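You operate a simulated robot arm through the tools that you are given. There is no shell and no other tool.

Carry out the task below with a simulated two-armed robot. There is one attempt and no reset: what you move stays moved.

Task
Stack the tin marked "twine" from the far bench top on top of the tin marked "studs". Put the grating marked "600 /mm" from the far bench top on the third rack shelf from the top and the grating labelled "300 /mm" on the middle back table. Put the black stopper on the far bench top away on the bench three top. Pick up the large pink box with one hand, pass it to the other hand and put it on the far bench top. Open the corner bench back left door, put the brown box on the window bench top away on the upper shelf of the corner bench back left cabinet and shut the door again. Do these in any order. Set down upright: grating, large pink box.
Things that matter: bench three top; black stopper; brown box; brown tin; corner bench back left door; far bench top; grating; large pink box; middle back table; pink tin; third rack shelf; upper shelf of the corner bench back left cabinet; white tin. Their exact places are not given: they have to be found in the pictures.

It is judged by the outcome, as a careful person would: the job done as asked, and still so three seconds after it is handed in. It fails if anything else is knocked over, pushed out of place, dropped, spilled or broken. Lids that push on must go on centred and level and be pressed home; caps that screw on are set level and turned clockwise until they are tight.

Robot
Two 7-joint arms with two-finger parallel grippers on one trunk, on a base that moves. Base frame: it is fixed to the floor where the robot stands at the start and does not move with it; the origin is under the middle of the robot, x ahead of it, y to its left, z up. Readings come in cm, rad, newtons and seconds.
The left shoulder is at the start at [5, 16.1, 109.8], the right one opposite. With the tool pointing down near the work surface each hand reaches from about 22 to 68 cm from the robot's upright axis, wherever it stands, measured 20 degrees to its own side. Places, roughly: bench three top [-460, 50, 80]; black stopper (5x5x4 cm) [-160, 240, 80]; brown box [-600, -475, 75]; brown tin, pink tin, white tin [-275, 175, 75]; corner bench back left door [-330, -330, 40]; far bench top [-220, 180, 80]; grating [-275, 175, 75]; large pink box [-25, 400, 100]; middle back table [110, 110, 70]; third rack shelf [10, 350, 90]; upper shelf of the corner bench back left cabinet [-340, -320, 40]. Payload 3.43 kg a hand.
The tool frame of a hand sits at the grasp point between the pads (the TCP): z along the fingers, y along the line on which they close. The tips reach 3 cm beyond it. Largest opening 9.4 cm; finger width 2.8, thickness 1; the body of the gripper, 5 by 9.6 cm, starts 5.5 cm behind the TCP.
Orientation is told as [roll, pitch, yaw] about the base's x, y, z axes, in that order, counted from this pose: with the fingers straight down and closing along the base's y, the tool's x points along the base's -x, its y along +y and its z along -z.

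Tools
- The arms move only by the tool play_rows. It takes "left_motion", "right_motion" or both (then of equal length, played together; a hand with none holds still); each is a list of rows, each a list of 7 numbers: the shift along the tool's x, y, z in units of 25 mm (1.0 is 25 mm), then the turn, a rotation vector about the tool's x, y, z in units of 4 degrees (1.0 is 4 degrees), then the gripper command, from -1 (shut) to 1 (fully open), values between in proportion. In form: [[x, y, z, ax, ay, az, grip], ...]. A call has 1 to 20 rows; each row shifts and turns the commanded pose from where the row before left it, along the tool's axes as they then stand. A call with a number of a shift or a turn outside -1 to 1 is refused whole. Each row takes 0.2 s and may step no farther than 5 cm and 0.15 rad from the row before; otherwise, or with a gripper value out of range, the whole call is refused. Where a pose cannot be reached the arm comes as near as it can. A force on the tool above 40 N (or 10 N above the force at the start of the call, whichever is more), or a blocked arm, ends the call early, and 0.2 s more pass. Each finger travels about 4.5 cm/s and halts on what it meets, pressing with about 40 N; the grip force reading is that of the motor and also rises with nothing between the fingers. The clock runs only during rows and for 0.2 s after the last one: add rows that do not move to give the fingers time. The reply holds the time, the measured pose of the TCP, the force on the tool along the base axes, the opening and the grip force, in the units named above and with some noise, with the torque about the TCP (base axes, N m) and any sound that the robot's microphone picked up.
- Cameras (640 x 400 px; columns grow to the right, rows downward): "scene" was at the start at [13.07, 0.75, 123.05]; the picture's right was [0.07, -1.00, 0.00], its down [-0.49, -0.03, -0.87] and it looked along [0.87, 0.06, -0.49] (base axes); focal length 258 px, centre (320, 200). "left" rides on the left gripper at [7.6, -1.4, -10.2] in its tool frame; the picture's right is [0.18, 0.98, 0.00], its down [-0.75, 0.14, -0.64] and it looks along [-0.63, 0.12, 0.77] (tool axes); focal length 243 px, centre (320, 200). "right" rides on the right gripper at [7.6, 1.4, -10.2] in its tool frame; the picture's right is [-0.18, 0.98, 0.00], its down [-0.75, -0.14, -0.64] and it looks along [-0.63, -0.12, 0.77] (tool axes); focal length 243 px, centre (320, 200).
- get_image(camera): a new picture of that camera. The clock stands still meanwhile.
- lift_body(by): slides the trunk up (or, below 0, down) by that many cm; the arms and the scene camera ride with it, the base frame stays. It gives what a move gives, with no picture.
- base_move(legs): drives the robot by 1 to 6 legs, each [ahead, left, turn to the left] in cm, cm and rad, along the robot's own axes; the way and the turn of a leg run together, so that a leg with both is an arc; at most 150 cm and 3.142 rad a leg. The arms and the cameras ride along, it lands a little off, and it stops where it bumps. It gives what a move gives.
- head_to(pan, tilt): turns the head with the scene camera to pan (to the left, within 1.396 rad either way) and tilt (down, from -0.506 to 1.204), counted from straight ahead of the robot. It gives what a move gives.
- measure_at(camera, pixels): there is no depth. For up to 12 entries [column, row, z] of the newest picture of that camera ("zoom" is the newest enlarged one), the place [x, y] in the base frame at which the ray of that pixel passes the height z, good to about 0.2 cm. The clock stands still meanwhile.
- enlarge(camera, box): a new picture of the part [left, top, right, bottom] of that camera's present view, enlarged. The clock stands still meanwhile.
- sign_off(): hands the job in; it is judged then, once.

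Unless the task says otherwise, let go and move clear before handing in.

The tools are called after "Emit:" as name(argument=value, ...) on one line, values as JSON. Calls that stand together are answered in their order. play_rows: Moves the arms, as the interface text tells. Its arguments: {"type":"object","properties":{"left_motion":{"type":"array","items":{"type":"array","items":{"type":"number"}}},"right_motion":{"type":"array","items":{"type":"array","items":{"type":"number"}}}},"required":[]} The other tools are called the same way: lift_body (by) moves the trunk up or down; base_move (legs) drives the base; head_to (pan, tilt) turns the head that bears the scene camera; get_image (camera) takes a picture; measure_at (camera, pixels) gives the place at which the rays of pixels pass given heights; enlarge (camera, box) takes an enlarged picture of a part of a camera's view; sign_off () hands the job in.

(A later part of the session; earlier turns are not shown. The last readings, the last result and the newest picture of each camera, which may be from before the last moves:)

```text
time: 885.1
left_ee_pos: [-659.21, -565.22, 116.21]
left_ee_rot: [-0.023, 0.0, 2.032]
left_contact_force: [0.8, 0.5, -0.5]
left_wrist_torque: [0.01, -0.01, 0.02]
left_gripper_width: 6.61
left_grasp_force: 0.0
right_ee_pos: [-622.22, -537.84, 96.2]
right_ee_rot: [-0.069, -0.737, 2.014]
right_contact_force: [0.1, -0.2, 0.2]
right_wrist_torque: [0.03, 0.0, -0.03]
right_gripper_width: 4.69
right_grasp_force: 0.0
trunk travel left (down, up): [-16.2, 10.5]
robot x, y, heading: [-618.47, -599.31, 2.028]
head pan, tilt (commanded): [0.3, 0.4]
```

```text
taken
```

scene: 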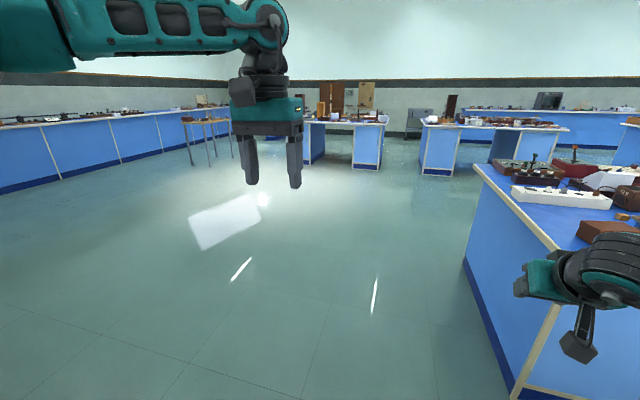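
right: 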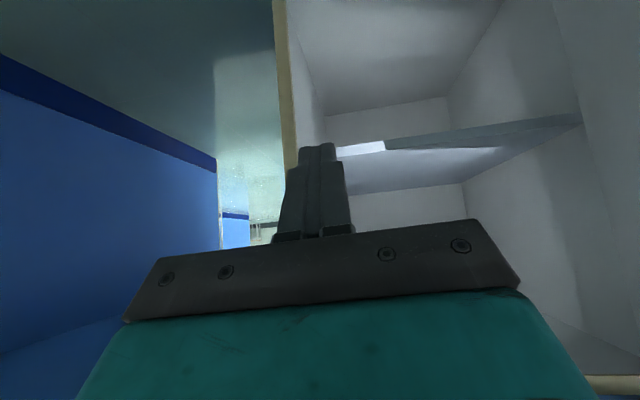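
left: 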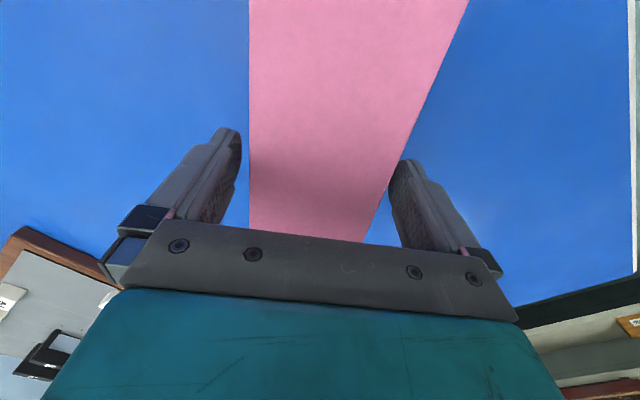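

Open floor here. Turning to face the bench's end and moving alongside it.

Emit:
base_move(legs=[[0, 0, -1.552], [-6, 0, 0], [0, 86, 0]])

Emit:
head_to(pan=0.15, tilt=0.7)

Emit:
get_image(camera="scene")

Emit:
get_image(camera="left")

```text
time: 897.4
left_ee_pos: [-633.5, -483.43, 116.28]
left_ee_rot: [-0.021, -0.001, 0.509]
left_contact_force: [-0.3, 0.8, -0.7]
left_wrist_torque: [0.02, -0.03, 0.0]
left_gripper_width: 6.55
left_grasp_force: 0.0
right_ee_pos: [-604.4, -519.05, 96.39]
right_ee_rot: [-0.069, -0.736, 0.49]
right_contact_force: [0.9, 0.4, -1.0]
right_wrist_torque: [0.02, -0.02, 0.02]
right_gripper_width: 4.69
right_grasp_force: 0.0
trunk travel left (down, up): [-16.2, 10.5]
robot x, y, heading: [-665.52, -526.18, 0.507]
head pan, tilt (commanded): [0.3, 0.4]
```

```text
time: 898.2
left_ee_pos: [-633.52, -483.26, 116.39]
left_ee_rot: [-0.021, 0.0, 0.51]
left_contact_force: [-0.5, 0.3, 1.1]
left_wrist_torque: [0.0, -0.04, 0.02]
left_gripper_width: 6.57
left_grasp_force: 0.1
right_ee_pos: [-604.37, -519.05, 96.16]
right_ee_rot: [-0.067, -0.735, 0.491]
right_contact_force: [-0.4, 0.7, 0.1]
right_wrist_torque: [0.01, -0.02, -0.02]
right_gripper_width: 4.69
right_grasp_force: 0.0
trunk travel left (down, up): [-16.2, 10.5]
robot x, y, heading: [-665.86, -525.9, 0.506]
head pan, tilt (commanded): [0.15, 0.7]
```

```text
taken
```

scene: 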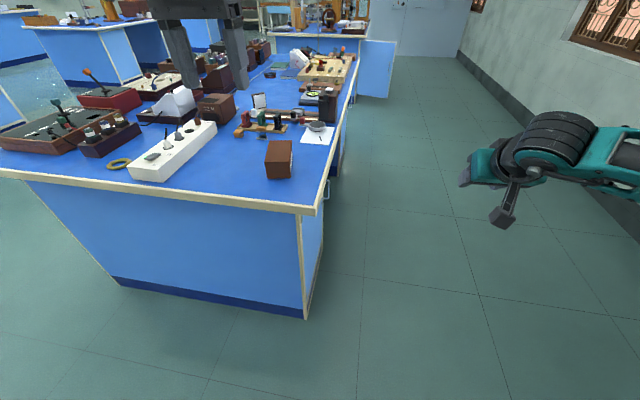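

```text
taken
```

left: 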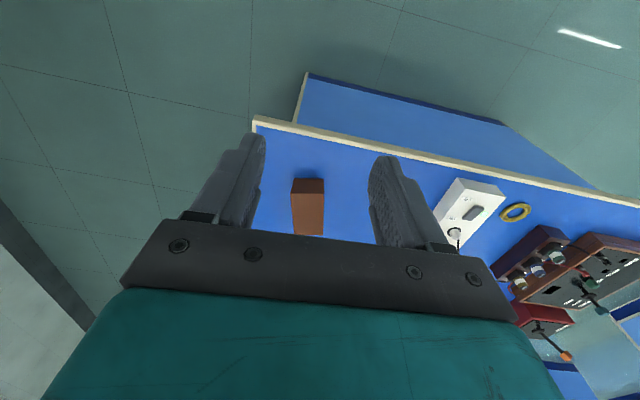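

The brown box is at (279,160) near the bench's end. Measuring it from this side.

Emit:
enlarge(camera="scene", box=[230, 120, 340, 220])

```text
4.00 times, centred on (285, 170) of scene
```

zoom: 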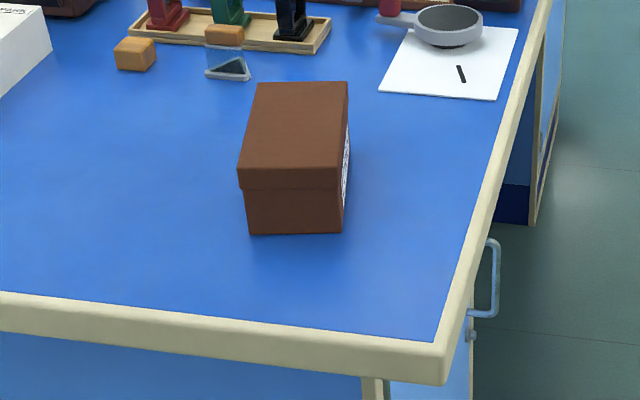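

Emit:
measure_at(camera="zoom", pixels=[[250, 235, 80], [341, 232, 80], [240, 172, 85], [240, 172, 86], [240, 172, 87], [340, 170, 86], [256, 83, 86], [347, 82, 86], [443, 350, 80], [440, 345, 80], [0, 295, 80], [240, 188, 84.5]])

Emit:
measure_at(camera="left", pixels=[[292, 193, 86], [324, 194, 86], [292, 181, 80], [323, 180, 80], [295, 235, 86], [323, 236, 86]])

```text
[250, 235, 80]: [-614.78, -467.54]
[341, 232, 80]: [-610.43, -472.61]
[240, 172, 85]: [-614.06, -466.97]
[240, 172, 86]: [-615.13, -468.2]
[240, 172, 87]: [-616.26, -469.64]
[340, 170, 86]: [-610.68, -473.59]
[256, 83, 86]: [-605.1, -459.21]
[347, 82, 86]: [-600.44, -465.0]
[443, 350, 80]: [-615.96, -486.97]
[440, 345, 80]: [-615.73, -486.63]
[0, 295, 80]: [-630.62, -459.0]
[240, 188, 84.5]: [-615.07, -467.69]
```

```text
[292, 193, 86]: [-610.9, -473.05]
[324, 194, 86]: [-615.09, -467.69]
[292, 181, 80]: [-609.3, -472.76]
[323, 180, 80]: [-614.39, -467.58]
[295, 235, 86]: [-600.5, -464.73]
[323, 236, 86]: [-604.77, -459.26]
```

Box top ≈86, long axis at ≈0.70 rad, near end (-612.9,-470.6). Setting the left hand: open, yaw to match, tilt 42°.

Emit:
play_rows(left_motion=[[0, 0, 0, 0, 0, -0.92, 0.8], [0, 0, 0, 0, 0, -0.92, 1], [0, 0, 0, 0, 0, -0.92, 1], [0, 0, 0, 0, -0.955, 0, 1], [0, 0, 0, 0, -0.955, 0, 1], [0, 0, 0, 0, -0.955, 0, 1], [0, 0, 0, 0, -0.955, 0, 1], [0, 0, 0, 0, -0.955, 0, 1], [0, 0, 0, 0, -0.955, 0, 1], [0, 0, 0, 0, -0.955, 0, 1], [0, 0, 0, 0, -0.955, 0, 1], [0, 0, 0, 0, -0.955, 0, 1], [0, 0, 0, 0, -0.955, 0, 1], [0, 0, 0, 0, -0.955, 0, 1], [0, 0, 0, 0, 0, 0, 1]])

Emit:
base_move(legs=[[10, 0, 0]])

Emit:
get_image(camera="left")

Emit:
get_image(camera="scene")

```text
time: 901.4
left_ee_pos: [-633.52, -483.37, 116.27]
left_ee_rot: [-0.026, -0.73, 0.722]
left_contact_force: [-0.2, 0.4, -0.5]
left_wrist_torque: [-0.04, -0.02, -0.01]
left_gripper_width: 9.42
left_grasp_force: 0.0
right_ee_pos: [-604.31, -518.9, 96.1]
right_ee_rot: [-0.069, -0.736, 0.491]
right_contact_force: [-0.5, 0.6, 0.7]
right_wrist_torque: [0.01, 0.0, -0.01]
right_gripper_width: 4.72
right_grasp_force: 0.0
trunk travel left (down, up): [-16.2, 10.5]
robot x, y, heading: [-666.0, -525.47, 0.505]
head pan, tilt (commanded): [0.15, 0.7]
```

```text
time: 902.6
left_ee_pos: [-624.76, -478.46, 116.28]
left_ee_rot: [-0.028, -0.727, 0.722]
left_contact_force: [0.2, 0.1, 0.3]
left_wrist_torque: [0.05, 0.02, 0.0]
left_gripper_width: 9.39
left_grasp_force: 0.2
right_ee_pos: [-595.55, -513.96, 96.0]
right_ee_rot: [-0.068, -0.737, 0.492]
right_contact_force: [0.2, -0.7, -0.4]
right_wrist_torque: [0.04, 0.01, -0.01]
right_gripper_width: 4.71
right_grasp_force: 0.0
trunk travel left (down, up): [-16.2, 10.5]
robot x, y, heading: [-656.9, -521.47, 0.503]
head pan, tilt (commanded): [0.15, 0.7]
```

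```text
taken
```

left: 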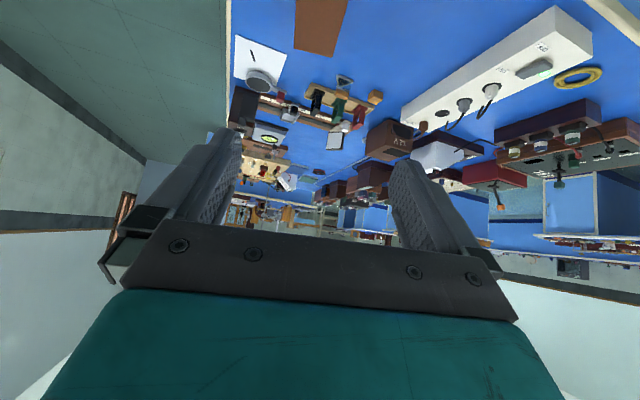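

```text
taken
```

scene: 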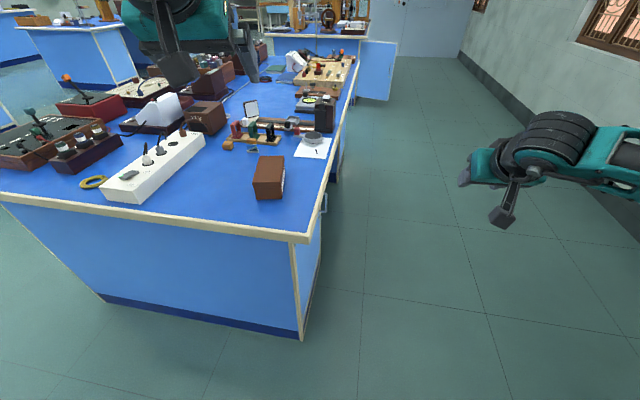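

Moving 8 cm closer and lowering the left hand to the pre-approach point.

Emit:
base_move(legs=[[8, 0, 0]])

Emit:
play_rows(left_motion=[[0.687, -0.02, 0.95, 0, 0, 0, 1], [0.687, -0.02, 0.95, 0, 0, 0, 1], [0.687, -0.02, 0.95, 0, 0, 0, 1], [0.687, -0.02, 0.95, 0, 0, 0, 1], [0.687, -0.02, 0.95, 0, 0, 0, 1], [0.687, -0.02, 0.95, 0, 0, 0, 1], [0.687, -0.02, 0.95, 0, 0, 0, 1], [0.687, -0.02, 0.95, 0, 0, 0, 1], [0, 0, 0, 0, 0, 0, 1]])

Emit:
get_image(camera="left")

Emit:
get_image(camera="scene")

```text
time: 903.6
left_ee_pos: [-617.83, -474.69, 116.23]
left_ee_rot: [-0.029, -0.727, 0.721]
left_contact_force: [0.7, -0.5, 0.7]
left_wrist_torque: [0.01, -0.01, 0.01]
left_gripper_width: 9.4
left_grasp_force: 0.0
right_ee_pos: [-588.68, -510.31, 96.11]
right_ee_rot: [-0.068, -0.735, 0.491]
right_contact_force: [0.7, -0.2, 0.8]
right_wrist_torque: [0.03, 0.0, -0.02]
right_gripper_width: 4.7
right_grasp_force: 0.0
trunk travel left (down, up): [-16.2, 10.5]
robot x, y, heading: [-650.07, -517.79, 0.506]
head pan, tilt (commanded): [0.15, 0.7]
```

```text
time: 905.6
left_ee_pos: [-615.29, -473.98, 92.96]
left_ee_rot: [-0.027, -0.732, 0.722]
left_contact_force: [-0.4, -0.5, -0.2]
left_wrist_torque: [-0.02, 0.0, 0.0]
left_gripper_width: 9.39
left_grasp_force: 0.0
right_ee_pos: [-588.94, -510.22, 96.2]
right_ee_rot: [-0.068, -0.737, 0.491]
right_contact_force: [0.2, 0.5, -0.8]
right_wrist_torque: [0.0, 0.0, 0.01]
right_gripper_width: 4.71
right_grasp_force: 0.1
trunk travel left (down, up): [-16.2, 10.5]
robot x, y, heading: [-650.1, -517.12, 0.506]
head pan, tilt (commanded): [0.15, 0.7]
```

```text
taken
```

left: 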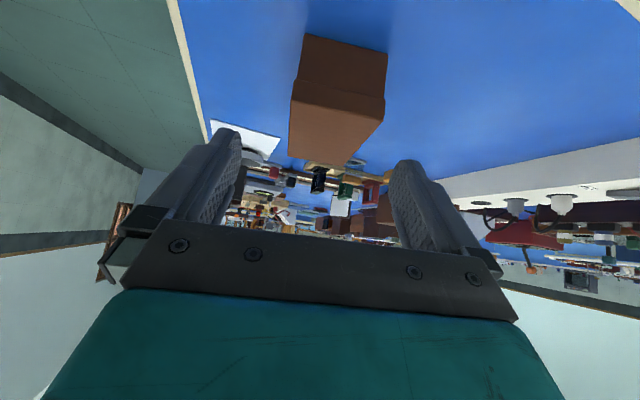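

```text
taken
```

scene: 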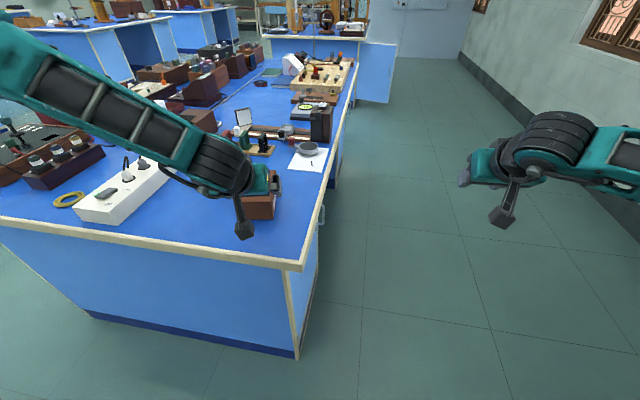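

Pre-approach reached; box offset 0.9 cm to the left. Shifting and advancing.

Emit:
play_rows(left_motion=[[0, 0.35, 0, 0, 0, 0, 1], [0, 0, 0.9, 0, 0, 0, 1], [0, 0, 0.9, 0, 0, 0, 1], [0, 0, 0.9, 0, 0, 0, 1], [0, 0, 0, 0, 0, 0, 1]])

Emit:
get_image(camera="left")

```text
time: 906.8
left_ee_pos: [-612.92, -470.14, 88.33]
left_ee_rot: [-0.028, -0.731, 0.719]
left_contact_force: [-0.7, -0.5, -0.2]
left_wrist_torque: [0.03, 0.0, 0.03]
left_gripper_width: 9.39
left_grasp_force: 0.2
left hand out of reach, approached as far as the arm can: row 4
right_ee_pos: [-588.74, -510.36, 96.11]
right_ee_rot: [-0.067, -0.737, 0.49]
right_contact_force: [-0.5, 0.2, 0.6]
right_wrist_torque: [0.02, 0.01, 0.01]
right_gripper_width: 4.69
right_grasp_force: 0.2
trunk travel left (down, up): [-16.2, 10.5]
robot x, y, heading: [-650.03, -517.52, 0.501]
head pan, tilt (commanded): [0.15, 0.7]
```

```text
taken
```

left: 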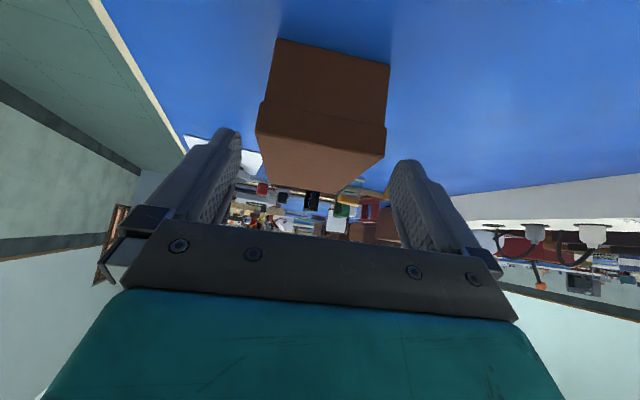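

Nearly at the limit going down, so I'll finish the descent with the trunk: tiny lateral shift, trunk -4.3, then forward 3.7 cm.

Emit:
play_rows(left_motion=[[0, 0.12, 0, 0, 0, 0, 1], [0, 0, 0, 0, 0, 0, 1]])

Emit:
lift_body(by=-4.2)

Emit:
get_image(camera="left")

```text
time: 907.4
left_ee_pos: [-613.09, -470.12, 88.24]
left_ee_rot: [-0.029, -0.73, 0.72]
left_contact_force: [-0.3, -0.8, -0.5]
left_wrist_torque: [0.0, 0.0, 0.02]
left_gripper_width: 9.39
left_grasp_force: 0.1
right_ee_pos: [-588.84, -510.35, 96.15]
right_ee_rot: [-0.068, -0.736, 0.49]
right_contact_force: [-0.6, -0.6, -0.6]
right_wrist_torque: [-0.01, -0.01, 0.03]
right_gripper_width: 4.68
right_grasp_force: 0.0
trunk travel left (down, up): [-16.2, 10.5]
robot x, y, heading: [-650.3, -516.96, 0.508]
head pan, tilt (commanded): [0.15, 0.7]
```

```text
time: 908.3
left_ee_pos: [-613.13, -470.04, 84.02]
left_ee_rot: [-0.028, -0.729, 0.719]
left_contact_force: [-1.0, 0.1, -0.4]
left_wrist_torque: [0.0, -0.01, 0.01]
left_gripper_width: 9.38
left_grasp_force: 0.0
right_ee_pos: [-588.82, -510.32, 91.94]
right_ee_rot: [-0.069, -0.737, 0.489]
right_contact_force: [0.3, 0.2, -0.3]
right_wrist_torque: [0.0, 0.02, 0.0]
right_gripper_width: 4.7
right_grasp_force: 0.0
trunk travel left (down, up): [-12.0, 14.7]
robot x, y, heading: [-649.94, -517.44, 0.502]
head pan, tilt (commanded): [0.15, 0.7]
```

```text
taken
```

left: 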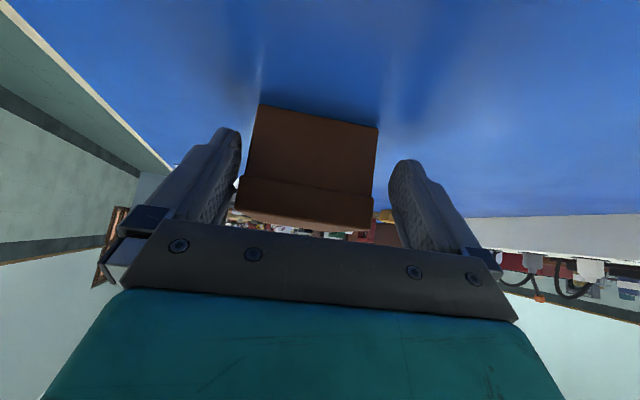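

Emit:
play_rows(left_motion=[[0, -0.1, 0, 0, 0, 0, 1], [-0.37, 0, 0.33, 0, 0, 0, 1], [-0.37, 0, 0.33, 0, 0, 0, 1], [-0.37, 0, 0.33, 0, 0, 0, 1], [0, 0, 0, 0, 0, 0, 1]])

Emit:
get_image(camera="left")

```text
time: 909.5
left_ee_pos: [-610.95, -467.57, 85.09]
left_ee_rot: [-0.029, -0.729, 0.72]
left_contact_force: [0.9, -0.2, 1.4]
left_wrist_torque: [0.01, -0.01, -0.05]
left_gripper_width: 9.41
left_grasp_force: 0.1
left hand out of reach, approached as far as the arm can: row 2, 3, 4
right_ee_pos: [-588.79, -510.34, 91.92]
right_ee_rot: [-0.067, -0.735, 0.491]
right_contact_force: [-0.1, -0.4, -0.7]
right_wrist_torque: [0.04, 0.0, 0.02]
right_gripper_width: 4.68
right_grasp_force: 0.1
trunk travel left (down, up): [-12.0, 14.7]
robot x, y, heading: [-649.89, -517.48, 0.502]
head pan, tilt (commanded): [0.15, 0.7]
```

```text
taken
```

left: 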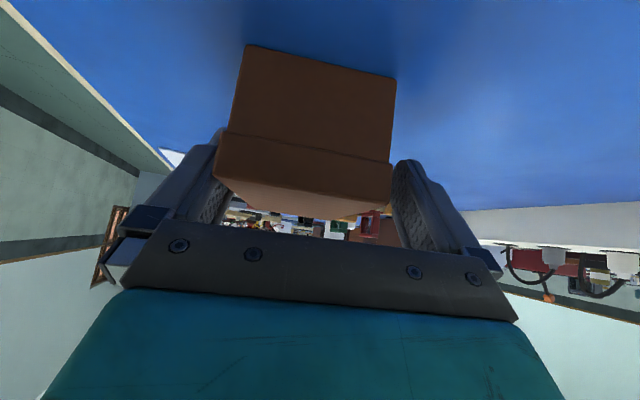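

Hand drifted ~1 cm left of the box's axis; correcting with the base (right 0.9 cm) and lowering the trunk 1 cm.

Emit:
base_move(legs=[[0, -1.0, 0]])

Emit:
get_image(camera="left")

```text
time: 910.2
left_ee_pos: [-610.53, -468.51, 85.22]
left_ee_rot: [-0.028, -0.73, 0.72]
left_contact_force: [-0.1, -0.9, 0.3]
left_wrist_torque: [-0.01, -0.01, 0.01]
left_gripper_width: 9.41
left_grasp_force: 0.1
right_ee_pos: [-588.28, -511.14, 91.92]
right_ee_rot: [-0.068, -0.735, 0.493]
right_contact_force: [-0.8, -0.4, 0.8]
right_wrist_torque: [-0.02, 0.0, -0.03]
right_gripper_width: 4.7
right_grasp_force: 0.1
trunk travel left (down, up): [-12.0, 14.7]
robot x, y, heading: [-649.66, -518.72, 0.503]
head pan, tilt (commanded): [0.15, 0.7]
```

```text
taken
```

left: 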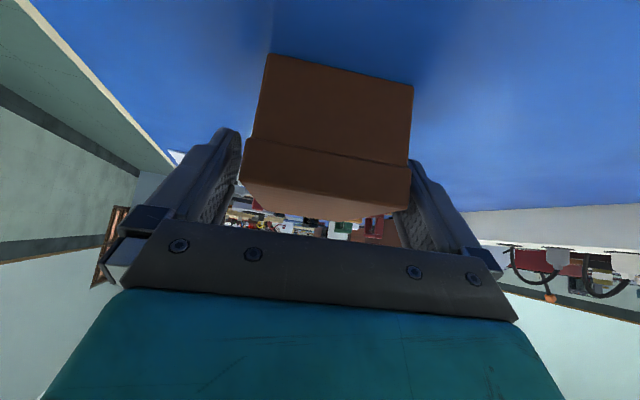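

Centred now. Lowering 1.1 cm and closing.

Emit:
lift_body(by=-1.1)

Emit:
play_rows(left_motion=[[0, 0, 0, 0, 0, 0, 0.7], [0, 0, 0, 0, 0, 0, 0.4], [0, 0, 0, 0, 0, 0, -0.2], [0, 0, 0, 0, 0, 0, -1], [0, 0, 0, 0, 0, 0, -1], [0, 0, 0, 0, 0, 0, -1]])

Emit:
get_image(camera="left")

```text
time: 910.8
left_ee_pos: [-610.56, -468.52, 84.09]
left_ee_rot: [-0.031, -0.728, 0.722]
left_contact_force: [-0.3, 0.1, 0.4]
left_wrist_torque: [0.0, 0.02, 0.02]
left_gripper_width: 9.41
left_grasp_force: 0.0
right_ee_pos: [-588.25, -511.15, 90.84]
right_ee_rot: [-0.068, -0.736, 0.491]
right_contact_force: [0.0, 0.6, -0.9]
right_wrist_torque: [0.02, -0.02, -0.02]
right_gripper_width: 4.7
right_grasp_force: 0.1
trunk travel left (down, up): [-10.9, 15.8]
robot x, y, heading: [-649.74, -518.17, 0.502]
head pan, tilt (commanded): [0.15, 0.7]
```

```text
time: 912.2
left_ee_pos: [-610.55, -468.35, 84.05]
left_ee_rot: [-0.029, -0.731, 0.721]
left_contact_force: [0.6, 0.0, 0.8]
left_wrist_torque: [0.04, 0.08, -0.05]
left_gripper_width: 7.42
left_grasp_force: 40.1
right_ee_pos: [-588.36, -511.1, 90.93]
right_ee_rot: [-0.067, -0.736, 0.491]
right_contact_force: [0.4, 0.5, -0.5]
right_wrist_torque: [-0.02, 0.02, -0.02]
right_gripper_width: 4.67
right_grasp_force: 0.1
trunk travel left (down, up): [-10.9, 15.8]
robot x, y, heading: [-649.64, -517.97, 0.506]
head pan, tilt (commanded): [0.15, 0.7]
```

```text
taken
```

left: 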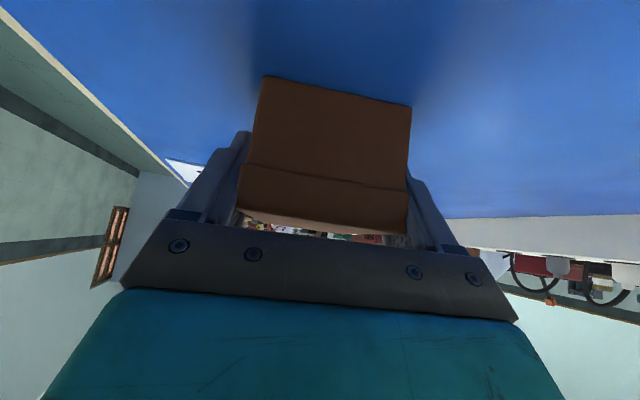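

Gripped (7.4 cm). Lifting with the trunk.

Emit:
lift_body(by=4)

Emit:
get_image(camera="left")

Emit:
lift_body(by=10)

Emit:
get_image(camera="scene")

```text
time: 913.1
left_ee_pos: [-610.58, -468.35, 88.09]
left_ee_rot: [-0.031, -0.728, 0.72]
left_contact_force: [-0.2, 0.0, -1.6]
left_wrist_torque: [-0.07, 0.05, -0.01]
left_gripper_width: 7.42
left_grasp_force: 40.2
right_ee_pos: [-588.3, -511.12, 94.91]
right_ee_rot: [-0.068, -0.735, 0.49]
right_contact_force: [-0.1, -1.2, 0.6]
right_wrist_torque: [-0.01, -0.01, 0.0]
right_gripper_width: 4.71
right_grasp_force: 0.1
trunk travel left (down, up): [-14.9, 11.8]
robot x, y, heading: [-649.82, -518.23, 0.504]
head pan, tilt (commanded): [0.15, 0.7]
```

```text
taken
```

left: 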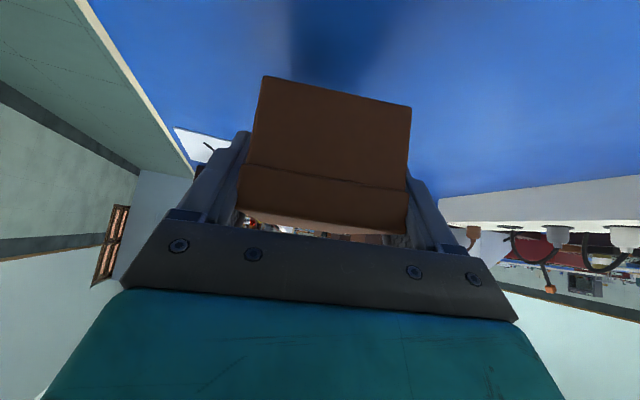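

```text
time: 914.4
left_ee_pos: [-610.53, -468.41, 98.01]
left_ee_rot: [-0.03, -0.727, 0.721]
left_contact_force: [0.1, 0.7, -1.8]
left_wrist_torque: [-0.05, 0.04, -0.02]
left_gripper_width: 7.4
left_grasp_force: 40.4
right_ee_pos: [-588.24, -511.19, 104.82]
right_ee_rot: [-0.068, -0.737, 0.491]
right_contact_force: [-1.1, 0.1, 0.5]
right_wrist_torque: [0.03, 0.0, 0.0]
right_gripper_width: 4.68
right_grasp_force: 0.1
trunk travel left (down, up): [-24.9, 1.8]
robot x, y, heading: [-649.51, -518.28, 0.502]
head pan, tilt (commanded): [0.15, 0.7]
```

```text
taken
```

scene: 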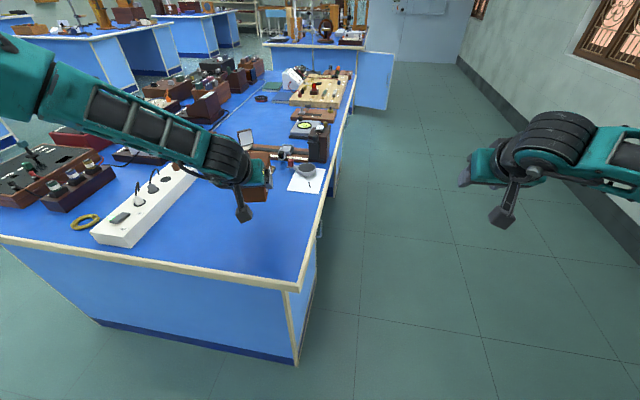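

Box held securely. Driving back to the cabinet along the window aisle.

Emit:
base_move(legs=[[-28, 0, 0], [0, -85, 0], [0, 0, 1.541], [0, -140, 0], [0, -140, 0]])

Emit:
head_to(pan=-0.4, tilt=0.5)

Emit:
get_image(camera="scene")

```text
time: 951.8
left_ee_pos: [-435.55, -430.42, 97.99]
left_ee_rot: [-0.029, -0.729, 2.293]
left_contact_force: [0.3, 0.4, -1.9]
left_wrist_torque: [-0.04, -0.06, 0.01]
left_gripper_width: 7.4
left_grasp_force: 39.8
right_ee_pos: [-392.96, -408.14, 104.82]
right_ee_rot: [-0.068, -0.738, 2.065]
right_contact_force: [-0.3, -0.1, 0.1]
right_wrist_torque: [-0.02, 0.02, -0.01]
right_gripper_width: 4.7
right_grasp_force: 0.1
trunk travel left (down, up): [-24.9, 1.8]
robot x, y, heading: [-386.04, -469.24, 2.079]
head pan, tilt (commanded): [0.15, 0.7]
```

```text
time: 952.7
left_ee_pos: [-435.63, -430.44, 97.87]
left_ee_rot: [-0.03, -0.729, 2.292]
left_contact_force: [-0.2, 0.7, -1.6]
left_wrist_torque: [-0.03, -0.06, -0.01]
left_gripper_width: 7.42
left_grasp_force: 40.1
right_ee_pos: [-392.89, -408.09, 104.96]
right_ee_rot: [-0.068, -0.738, 2.064]
right_contact_force: [1.1, 0.7, 0.1]
right_wrist_torque: [-0.02, 0.02, 0.02]
right_gripper_width: 4.72
right_grasp_force: 0.0
trunk travel left (down, up): [-24.9, 1.8]
robot x, y, heading: [-385.8, -469.42, 2.08]
head pan, tilt (commanded): [-0.4, 0.499]
```

```text
taken
```

scene: 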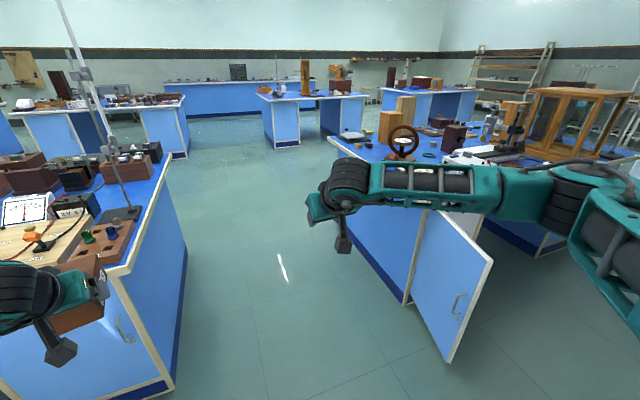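

The door is still open. Continuing to the spot right of the opening.

Emit:
base_move(legs=[[-10, 0, -0.037], [0, -140, 0]])

Emit:
head_to(pan=0.2, tilt=0.7)

Emit:
get_image(camera="scene")

```text
time: 966.2
left_ee_pos: [-301.2, -372.99, 97.98]
left_ee_rot: [-0.029, -0.729, 2.244]
left_contact_force: [0.0, -0.6, -1.2]
left_wrist_torque: [-0.05, -0.04, 0.0]
left_gripper_width: 7.38
left_grasp_force: 39.9
right_ee_pos: [-257.51, -352.72, 104.84]
right_ee_rot: [-0.068, -0.737, 2.014]
right_contact_force: [0.1, 0.5, -0.1]
right_wrist_torque: [-0.01, 0.0, 0.03]
right_gripper_width: 4.7
right_grasp_force: 0.1
trunk travel left (down, up): [-24.9, 1.8]
robot x, y, heading: [-253.39, -414.19, 2.032]
head pan, tilt (commanded): [-0.4, 0.499]
```

```text
time: 967.2
left_ee_pos: [-301.29, -373.03, 97.97]
left_ee_rot: [-0.03, -0.728, 2.245]
left_contact_force: [0.2, -0.3, -2.0]
left_wrist_torque: [-0.05, -0.03, 0.01]
left_gripper_width: 7.43
left_grasp_force: 40.2
right_ee_pos: [-257.54, -352.61, 104.88]
right_ee_rot: [-0.067, -0.737, 2.016]
right_contact_force: [0.2, -0.4, -0.1]
right_wrist_torque: [-0.03, -0.03, 0.03]
right_gripper_width: 4.72
right_grasp_force: 0.1
trunk travel left (down, up): [-24.9, 1.8]
robot x, y, heading: [-253.42, -414.79, 2.028]
head pan, tilt (commanded): [0.201, 0.7]
```

```text
taken
```

scene: 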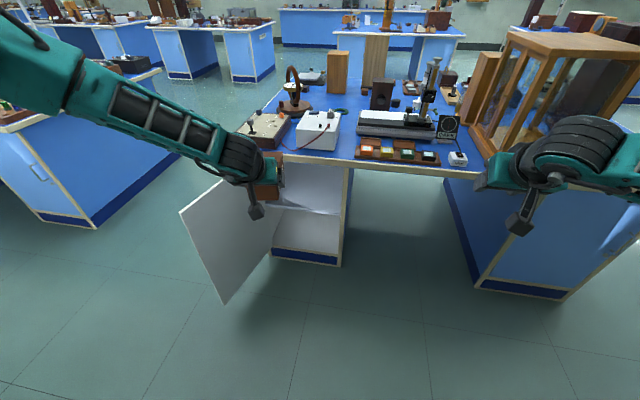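

Door open, opening visible at (310,210). First stowing the right hand higher and back, since the trunk will be lowered near the bench.

Emit:
play_rows(right_motion=[[0, 0, 0, 0, 0.96, 0, 0], [0, 0, 0, 0, 0.96, 0, 0], [0, 0, 0, 0, 0.96, 0, 0], [0, 0, 0, 0, 0.96, 0, 0], [0, 0, 0, 0, 0.96, 0, 0], [0, 0, 0, 0, 0.96, 0, 0], [0, 0, 0, 0, 0.96, 0, 0], [0, 0, 0, 0, 0.96, 0, 0], [0, 0, 0, 0, 0.96, 0, 0], [0, 0, 0, 0, 0.96, 0, 0], [0, 0, 0, 0, 0.96, 0, 0], [0.9, 0, -0.8, 0, 0, 0, 0], [0.9, 0, -0.8, 0, 0, 0, 0], [0.9, 0, -0.8, 0, 0, 0, 0], [0.9, 0, -0.8, 0, 0, 0, 0], [0.9, 0, -0.8, 0, 0, 0, 0], [0.9, 0, -0.8, 0, 0, 0, 0], [0.9, 0, -0.8, 0, 0, 0, 0], [0.9, 0, -0.8, 0, 0, 0, 0], [0.9, 0, 0, 0, 0, 0, 0]])

Emit:
get_image(camera="scene")

```text
time: 971.4
left_ee_pos: [-301.2, -372.96, 98.03]
left_ee_rot: [-0.03, -0.729, 2.244]
left_contact_force: [0.2, 0.5, -1.1]
left_wrist_torque: [-0.06, -0.03, -0.03]
left_gripper_width: 7.35
left_grasp_force: 39.9
right_ee_pos: [-250.38, -371.72, 120.82]
right_ee_rot: [-0.05, -0.004, 1.969]
right_contact_force: [-0.2, -0.9, -0.2]
right_wrist_torque: [-0.04, -0.03, 0.02]
right_gripper_width: 4.69
right_grasp_force: 0.1
trunk travel left (down, up): [-24.9, 1.8]
robot x, y, heading: [-253.33, -414.42, 2.027]
head pan, tilt (commanded): [0.201, 0.7]
```

```text
taken
```

scene: 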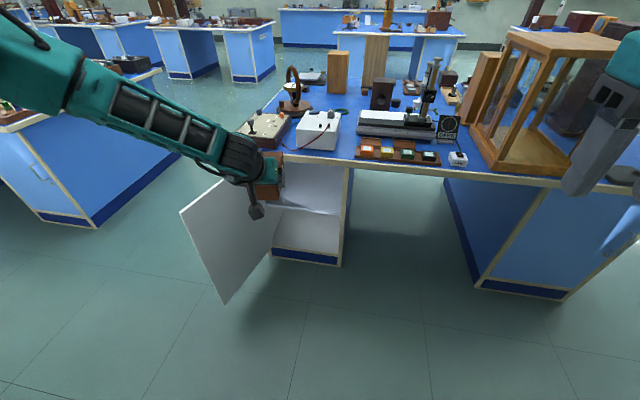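

Emit:
measure_at(camera="scene", pixels=[[472, 152, 80], [497, 178, 80], [457, 165, 80], [437, 163, 80], [358, 158, 80], [270, 155, 80], [340, 265, 10], [275, 258, 10], [222, 303, 11], [182, 212, 72]])

```text
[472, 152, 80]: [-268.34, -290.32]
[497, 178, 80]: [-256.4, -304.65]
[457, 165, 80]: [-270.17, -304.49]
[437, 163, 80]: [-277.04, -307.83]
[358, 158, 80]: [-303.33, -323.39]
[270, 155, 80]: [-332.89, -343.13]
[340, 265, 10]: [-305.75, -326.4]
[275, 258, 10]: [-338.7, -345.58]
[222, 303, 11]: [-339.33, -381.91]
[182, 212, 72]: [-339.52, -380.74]
```

Plan: the left arm, well extended, goes in from the right of the open door. Lowering the trunk first.

Emit:
lift_body(by=-24.7)

Emit:
play_rows(left_motion=[[0.668, 0, 0.744, 0, 0, 0, -1], [0.668, 0, 0.744, 0, 0, 0, -1], [0.668, 0, 0.744, 0, 0, 0, -1], [0.668, 0, 0.744, 0, 0, 0, -1], [0.668, 0, 0.744, 0, 0, 0, -1], [0.668, 0, 0.744, 0, 0, 0, -1], [0.668, 0, 0.744, 0, 0, 0, -1], [0.668, 0, 0.744, 0, 0, 0, -1], [0, 0, 0, 0, 0, 0, -1]])

Emit:
get_image(camera="scene")

Emit:
get_image(camera="left")

```text
time: 973.9
left_ee_pos: [-301.18, -373.05, 73.23]
left_ee_rot: [-0.029, -0.73, 2.244]
left_contact_force: [0.8, 0.0, -1.9]
left_wrist_torque: [-0.05, -0.08, -0.01]
left_gripper_width: 7.4
left_grasp_force: 40.1
right_ee_pos: [-250.36, -371.73, 95.97]
right_ee_rot: [-0.053, 0.002, 1.968]
right_contact_force: [0.1, 0.3, 0.5]
right_wrist_torque: [0.01, -0.03, -0.02]
right_gripper_width: 4.71
right_grasp_force: 0.0
trunk travel left (down, up): [-0.2, 26.5]
robot x, y, heading: [-253.38, -414.21, 2.026]
head pan, tilt (commanded): [0.201, 0.7]
```

```text
time: 975.9
left_ee_pos: [-303.69, -381.57, 65.95]
left_ee_rot: [-0.03, -0.728, 2.244]
left_contact_force: [-0.1, 0.3, -2.0]
left_wrist_torque: [-0.06, -0.05, 0.02]
left_gripper_width: 7.39
left_grasp_force: 40.3
left hand out of reach, approached as far as the arm can: row 1, 2, 3, 4, 5, 6, 7, 8
right_ee_pos: [-250.4, -371.81, 96.12]
right_ee_rot: [-0.047, 0.002, 1.968]
right_contact_force: [0.9, 0.2, -0.1]
right_wrist_torque: [0.0, 0.0, 0.0]
right_gripper_width: 4.7
right_grasp_force: 0.1
trunk travel left (down, up): [-0.2, 26.5]
robot x, y, heading: [-253.54, -414.31, 2.03]
head pan, tilt (commanded): [0.201, 0.7]
```

```text
taken
```

scene: 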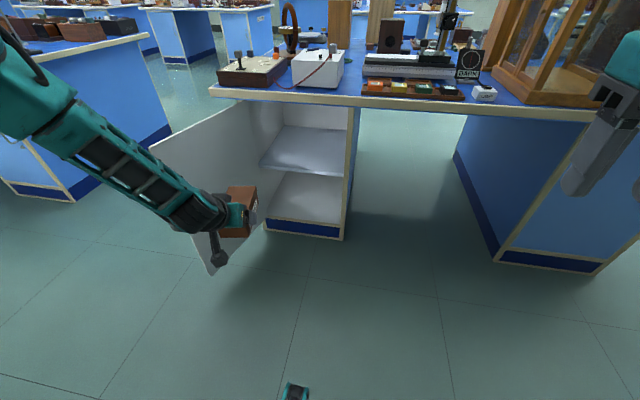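

```text
taken
```

left: 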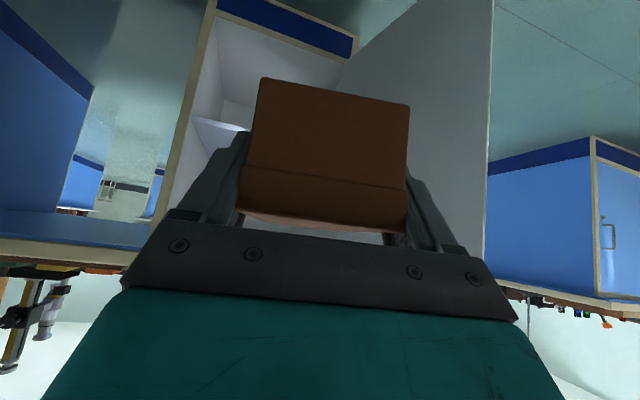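

The limit is that the tool can't be flatter than the forearm – the arm must be more stretched. Extending forward first, then going down along a nearly straight arm.

Emit:
play_rows(left_motion=[[-0.857, -0.74, 0.77, 0, 0, 0, -1], [-0.857, -0.74, 0.77, 0, 0, 0, -1], [-0.857, -0.74, 0.77, 0, 0, 0, -1], [-0.857, -0.74, 0.77, 0, 0, 0, -1], [-0.857, -0.74, 0.77, 0, 0, 0, -1], [0, 0, 0, 0, 0, 0, -1]])

Emit:
play_rows(left_motion=[[0.668, 0, 0.744, 0, 0, 0, -1], [0.668, 0, 0.744, 0, 0, 0, -1], [0.668, 0, 0.744, 0, 0, 0, -1], [0.668, 0, 0.744, 0, 0, 0, -1], [0, 0, 0, 0, 0, 0, -1]])

Emit:
get_image(camera="scene")

```text
time: 977.3
left_ee_pos: [-305.99, -371.71, 73.66]
left_ee_rot: [-0.03, -0.728, 2.244]
left_contact_force: [-0.4, -0.4, -2.3]
left_wrist_torque: [-0.08, -0.03, -0.01]
left_gripper_width: 7.38
left_grasp_force: 39.5
left hand out of reach, approached as far as the arm can: row 1, 2, 3, 4, 5
right_ee_pos: [-250.28, -371.7, 96.12]
right_ee_rot: [-0.051, 0.001, 1.969]
right_contact_force: [0.1, -0.1, 0.2]
right_wrist_torque: [-0.03, 0.01, 0.02]
right_gripper_width: 4.68
right_grasp_force: 0.0
trunk travel left (down, up): [-0.2, 26.5]
robot x, y, heading: [-253.2, -414.3, 2.027]
head pan, tilt (commanded): [0.201, 0.7]
```

```text
time: 978.5
left_ee_pos: [-306.35, -376.63, 68.76]
left_ee_rot: [-0.029, -0.729, 2.246]
left_contact_force: [0.3, 0.2, -1.6]
left_wrist_torque: [-0.05, -0.06, 0.03]
left_gripper_width: 7.38
left_grasp_force: 40.3
left hand out of reach, approached as far as the arm can: row 1, 2, 3, 4
right_ee_pos: [-250.45, -371.68, 96.13]
right_ee_rot: [-0.051, 0.002, 1.969]
right_contact_force: [-0.7, 0.1, 1.2]
right_wrist_torque: [0.02, 0.0, -0.01]
right_gripper_width: 4.7
right_grasp_force: 0.0
trunk travel left (down, up): [-0.2, 26.5]
robot x, y, heading: [-253.37, -414.0, 2.024]
head pan, tilt (commanded): [0.201, 0.7]
```

```text
taken
```

scene: 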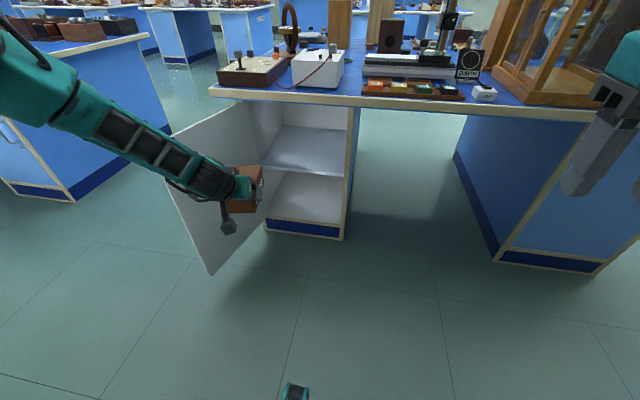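

The left elbow is in a raised posture that blocks low reach. I'll back off, and try to shift the elbow by turning the hand far outward (counter-clockwise) to its limit and back.

Emit:
base_move(legs=[[-18, 0, 0]])

Emit:
lift_body(by=14)

Emit:
play_rows(left_motion=[[0, 0, 0, -0.835, 0, -0.93, -1], [0, 0, 0, -0.835, 0, -0.93, -1], [0, 0, 0, -0.835, 0, -0.93, -1], [0, 0, 0, -0.835, 0, -0.93, -1], [0, 0, 0, -0.835, 0, -0.93, -1], [0, 0, 0, -0.835, 0, -0.93, -1], [0, 0, 0, -0.835, 0, -0.93, -1], [0, 0, 0, -0.835, 0, -0.93, -1], [0, 0, 0, -0.835, 0, -0.93, -1], [0, 0, 0, -0.835, 0, -0.93, -1], [0, 0, 0, -0.835, 0, -0.93, -1], [0, 0, 0, -0.835, 0, -0.93, -1], [0, 0, 0, -0.835, 0, -0.93, -1], [0, 0, 0, -0.835, 0, -0.93, -1], [0, 0, 0, 0, 0, 0, -1]])

Emit:
get_image(camera="scene")

```text
time: 980.0
left_ee_pos: [-298.49, -392.77, 68.82]
left_ee_rot: [-0.03, -0.728, 2.243]
left_contact_force: [0.1, -0.4, -0.8]
left_wrist_torque: [-0.04, -0.06, -0.03]
left_gripper_width: 7.36
left_grasp_force: 39.8
right_ee_pos: [-242.34, -387.9, 96.11]
right_ee_rot: [-0.05, 0.0, 1.969]
right_contact_force: [0.6, -0.4, -0.1]
right_wrist_torque: [0.03, -0.01, 0.01]
right_gripper_width: 4.71
right_grasp_force: 0.0
trunk travel left (down, up): [-0.2, 26.5]
robot x, y, heading: [-245.54, -430.23, 2.025]
head pan, tilt (commanded): [0.201, 0.7]
```

```text
time: 981.7
left_ee_pos: [-298.37, -392.78, 82.89]
left_ee_rot: [-0.031, -0.727, 2.245]
left_contact_force: [0.0, -0.1, -2.1]
left_wrist_torque: [-0.07, 0.0, 0.0]
left_gripper_width: 7.41
left_grasp_force: 39.4
right_ee_pos: [-242.4, -387.91, 109.99]
right_ee_rot: [-0.05, 0.0, 1.97]
right_contact_force: [0.2, -0.6, -0.1]
right_wrist_torque: [0.0, 0.01, 0.06]
right_gripper_width: 4.66
right_grasp_force: 0.1
trunk travel left (down, up): [-14.2, 12.5]
robot x, y, heading: [-245.49, -430.53, 2.027]
head pan, tilt (commanded): [0.201, 0.7]
```

```text
time: 984.9
left_ee_pos: [-299.99, -400.5, 89.74]
left_ee_rot: [-0.008, -0.709, -2.83]
left_contact_force: [0.3, 0.1, -1.2]
left_wrist_torque: [0.0, -0.04, -0.04]
left_gripper_width: 7.39
left_grasp_force: 39.7
left hand out of reach, approached as far as the arm can: row 1, 2, 3, 4, 5, 6, 7, 8, 9, 10, 11, 12, 13, 14
right_ee_pos: [-242.25, -388.0, 110.16]
right_ee_rot: [-0.051, 0.0, 1.968]
right_contact_force: [-1.1, -0.3, 0.0]
right_wrist_torque: [0.0, 0.01, 0.0]
right_gripper_width: 4.7
right_grasp_force: 0.0
trunk travel left (down, up): [-14.2, 12.5]
robot x, y, heading: [-245.42, -430.63, 2.032]
head pan, tilt (commanded): [0.201, 0.7]
```

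```text
taken
```

scene: 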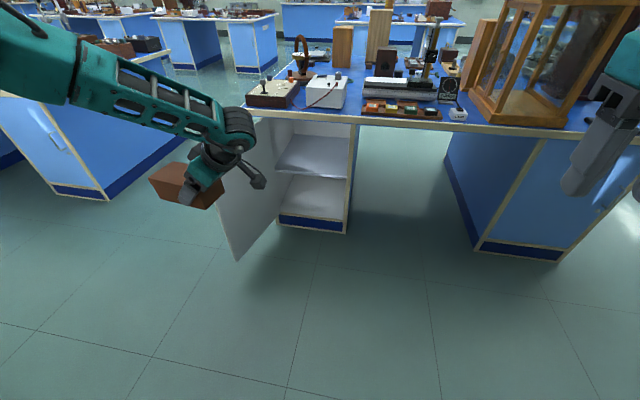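

The hand turned 1.4 rad outward. Turning it back and testing whether low reach improved.

Emit:
play_rows(left_motion=[[0, 0, 0, 0.827, 0, 0.921, -1], [0, 0, 0, 0.827, 0, 0.921, -1], [0, 0, 0, 0.827, 0, 0.921, -1], [0, 0, 0, 0.827, 0, 0.921, -1], [0, 0, 0, 0.827, 0, 0.921, -1], [0, 0, 0, 0.827, 0, 0.921, -1], [0, 0, 0, 0.827, 0, 0.921, -1], [0, 0, 0, 0.827, 0, 0.921, -1], [0, 0, 0, 0.827, 0, 0.921, -1], [0, 0, 0, 0.827, 0, 0.921, -1], [0, 0, 0, 0.827, 0, 0.921, -1], [0, 0, 0, 0.827, 0, 0.921, -1], [0, 0, 0, 0.827, 0, 0.921, -1], [0, 0, 0, 0.827, 0, 0.921, -1], [0, 0, 0, 0, 0, 0, -1]])

Emit:
play_rows(left_motion=[[0.668, 0, 0.744, 0, 0, 0, -1], [0.668, 0, 0.744, 0, 0, 0, -1], [0.668, 0, 0.744, 0, 0, 0, -1], [0.668, 0, 0.744, 0, 0, 0, -1], [0.668, 0, 0.744, 0, 0, 0, -1], [0.668, 0, 0.744, 0, 0, 0, -1], [0, 0, 0, 0, 0, 0, -1]])

Emit:
get_image(camera="scene")

```text
time: 988.1
left_ee_pos: [-300.13, -400.41, 89.52]
left_ee_rot: [-0.031, -0.727, 2.258]
left_contact_force: [0.4, -0.3, -2.3]
left_wrist_torque: [-0.1, -0.03, 0.0]
left_gripper_width: 7.41
left_grasp_force: 39.3
right_ee_pos: [-242.36, -387.97, 110.11]
right_ee_rot: [-0.051, -0.001, 1.969]
right_contact_force: [1.3, -0.3, -0.4]
right_wrist_torque: [0.02, -0.04, 0.03]
right_gripper_width: 4.72
right_grasp_force: 0.1
trunk travel left (down, up): [-14.2, 12.5]
robot x, y, heading: [-245.09, -430.61, 2.03]
head pan, tilt (commanded): [0.201, 0.7]
```

```text
time: 989.7
left_ee_pos: [-299.92, -400.31, 79.7]
left_ee_rot: [-0.032, -0.728, 2.256]
left_contact_force: [0.5, -0.7, -2.6]
left_wrist_torque: [-0.09, -0.09, -0.02]
left_gripper_width: 7.4
left_grasp_force: 40.1
left hand out of reach, approached as far as the arm can: row 5, 6
right_ee_pos: [-242.32, -388.0, 110.09]
right_ee_rot: [-0.051, 0.001, 1.969]
right_contact_force: [0.5, 0.6, -0.5]
right_wrist_torque: [0.02, -0.03, -0.01]
right_gripper_width: 4.7
right_grasp_force: 0.0
trunk travel left (down, up): [-14.2, 12.5]
robot x, y, heading: [-245.2, -430.32, 2.025]
head pan, tilt (commanded): [0.201, 0.7]
```

```text
taken
```

scene: 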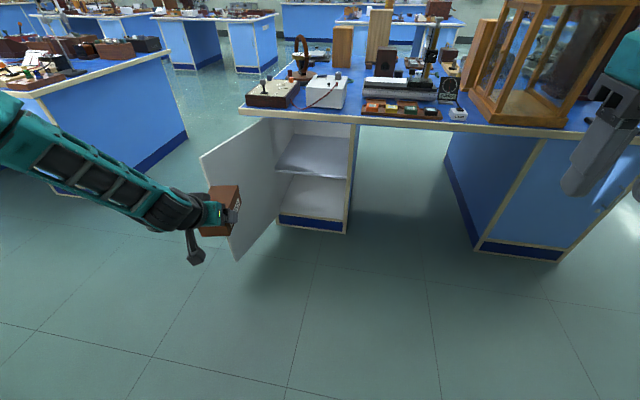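

No improvement that way. Different idea: keep the arm almost fully stretched while going down (then elbow posture doesn't matter). First up, then forward to ~73 cm reach.

Emit:
play_rows(left_motion=[[-0.668, 0, -0.744, 0, 0, 0, -1], [-0.668, 0, -0.744, 0, 0, 0, -1], [-0.668, 0, -0.744, 0, 0, 0, -1], [-0.668, 0, -0.744, 0, 0, 0, -1], [-0.668, 0, -0.744, 0, 0, 0, -1], [-0.668, 0, -0.744, 0, 0, 0, -1], [-0.677, -0.93, 0.608, 0, 0, 0, -1], [-0.677, -0.93, 0.608, 0, 0, 0, -1], [-0.677, -0.93, 0.608, 0, 0, 0, -1], [-0.677, -0.93, 0.608, 0, 0, 0, -1], [-0.677, -0.93, 0.608, 0, 0, 0, -1], [-0.677, -0.93, 0.608, 0, 0, 0, -1], [-0.677, -0.93, 0.608, 0, 0, 0, -1], [-0.677, -0.93, 0.608, 0, 0, 0, -1], [0, 0, 0, 0, 0, 0, -1]])

Emit:
get_image(camera="scene")

```text
time: 992.9
left_ee_pos: [-297.53, -382.82, 97.16]
left_ee_rot: [-0.032, -0.729, 2.26]
left_contact_force: [-0.2, 0.4, -1.9]
left_wrist_torque: [-0.01, -0.04, 0.0]
left_gripper_width: 7.41
left_grasp_force: 40.0
left hand out of reach, approached as far as the arm can: row 12, 13, 14
right_ee_pos: [-242.38, -388.0, 110.15]
right_ee_rot: [-0.051, 0.0, 1.968]
right_contact_force: [0.7, -0.3, -0.1]
right_wrist_torque: [0.0, 0.0, 0.02]
right_gripper_width: 4.71
right_grasp_force: 0.0
trunk travel left (down, up): [-14.2, 12.5]
robot x, y, heading: [-245.4, -430.66, 2.027]
head pan, tilt (commanded): [0.201, 0.7]
```

```text
taken
```

scene: 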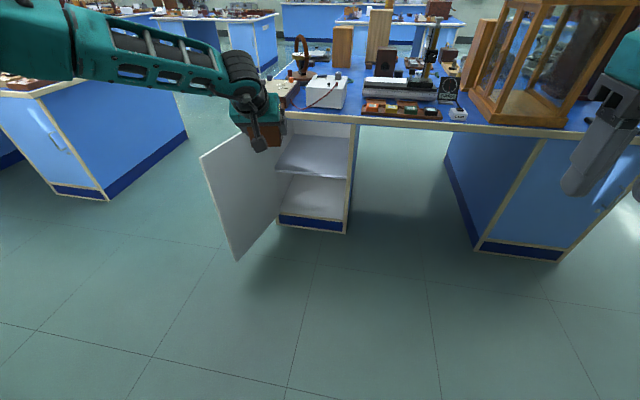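

Emit:
play_rows(left_motion=[[-0.87, 0, 0.78, 0, 0, 0, -1], [-0.87, 0, 0.78, 0, 0, 0, -1], [-0.87, 0, 0.78, 0, 0, 0, -1], [-0.87, 0, 0.78, 0, 0, 0, -1], [0, 0, 0, 0, 0, 0, -1]])

Emit:
play_rows(left_motion=[[0.668, 0, 0.744, 0, 0, 0, -1], [0.668, 0, 0.744, 0, 0, 0, -1], [0.668, 0, 0.744, 0, 0, 0, -1], [0.668, 0, 0.744, 0, 0, 0, -1], [0.668, 0, 0.744, 0, 0, 0, -1], [0.668, 0, 0.744, 0, 0, 0, -1], [0.668, 0, 0.744, 0, 0, 0, -1], [0.668, 0, 0.744, 0, 0, 0, -1], [0, 0, 0, 0, 0, 0, -1]])

Emit:
get_image(camera="scene")

```text
time: 994.1
left_ee_pos: [-304.41, -382.42, 99.65]
left_ee_rot: [-0.032, -0.731, 2.257]
left_contact_force: [-0.5, 0.9, -1.6]
left_wrist_torque: [-0.03, -0.04, 0.0]
left_gripper_width: 7.37
left_grasp_force: 40.0
left hand out of reach, approached as far as the arm can: row 1, 2, 3, 4
right_ee_pos: [-242.38, -388.05, 110.1]
right_ee_rot: [-0.051, 0.0, 1.968]
right_contact_force: [-0.2, 0.0, 0.3]
right_wrist_torque: [-0.01, 0.01, -0.01]
right_gripper_width: 4.7
right_grasp_force: 0.0
trunk travel left (down, up): [-14.2, 12.5]
robot x, y, heading: [-245.23, -431.03, 2.03]
head pan, tilt (commanded): [0.201, 0.7]
```

```text
time: 996.1
left_ee_pos: [-302.67, -390.13, 85.23]
left_ee_rot: [-0.03, -0.728, 2.257]
left_contact_force: [0.0, -0.3, -1.9]
left_wrist_torque: [-0.03, -0.03, 0.03]
left_gripper_width: 7.4
left_grasp_force: 39.9
left hand out of reach, approached as far as the arm can: row 1, 2, 3, 4, 5, 6, 7, 8
right_ee_pos: [-242.38, -387.91, 110.07]
right_ee_rot: [-0.051, 0.0, 1.969]
right_contact_force: [0.4, -0.2, -0.4]
right_wrist_torque: [-0.01, 0.02, 0.0]
right_gripper_width: 4.69
right_grasp_force: 0.0
trunk travel left (down, up): [-14.2, 12.5]
robot x, y, heading: [-245.07, -430.41, 2.026]
head pan, tilt (commanded): [0.201, 0.7]
```

```text
taken
```

scene: 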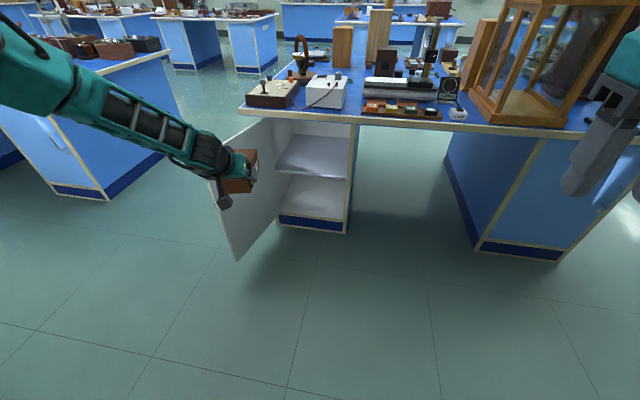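

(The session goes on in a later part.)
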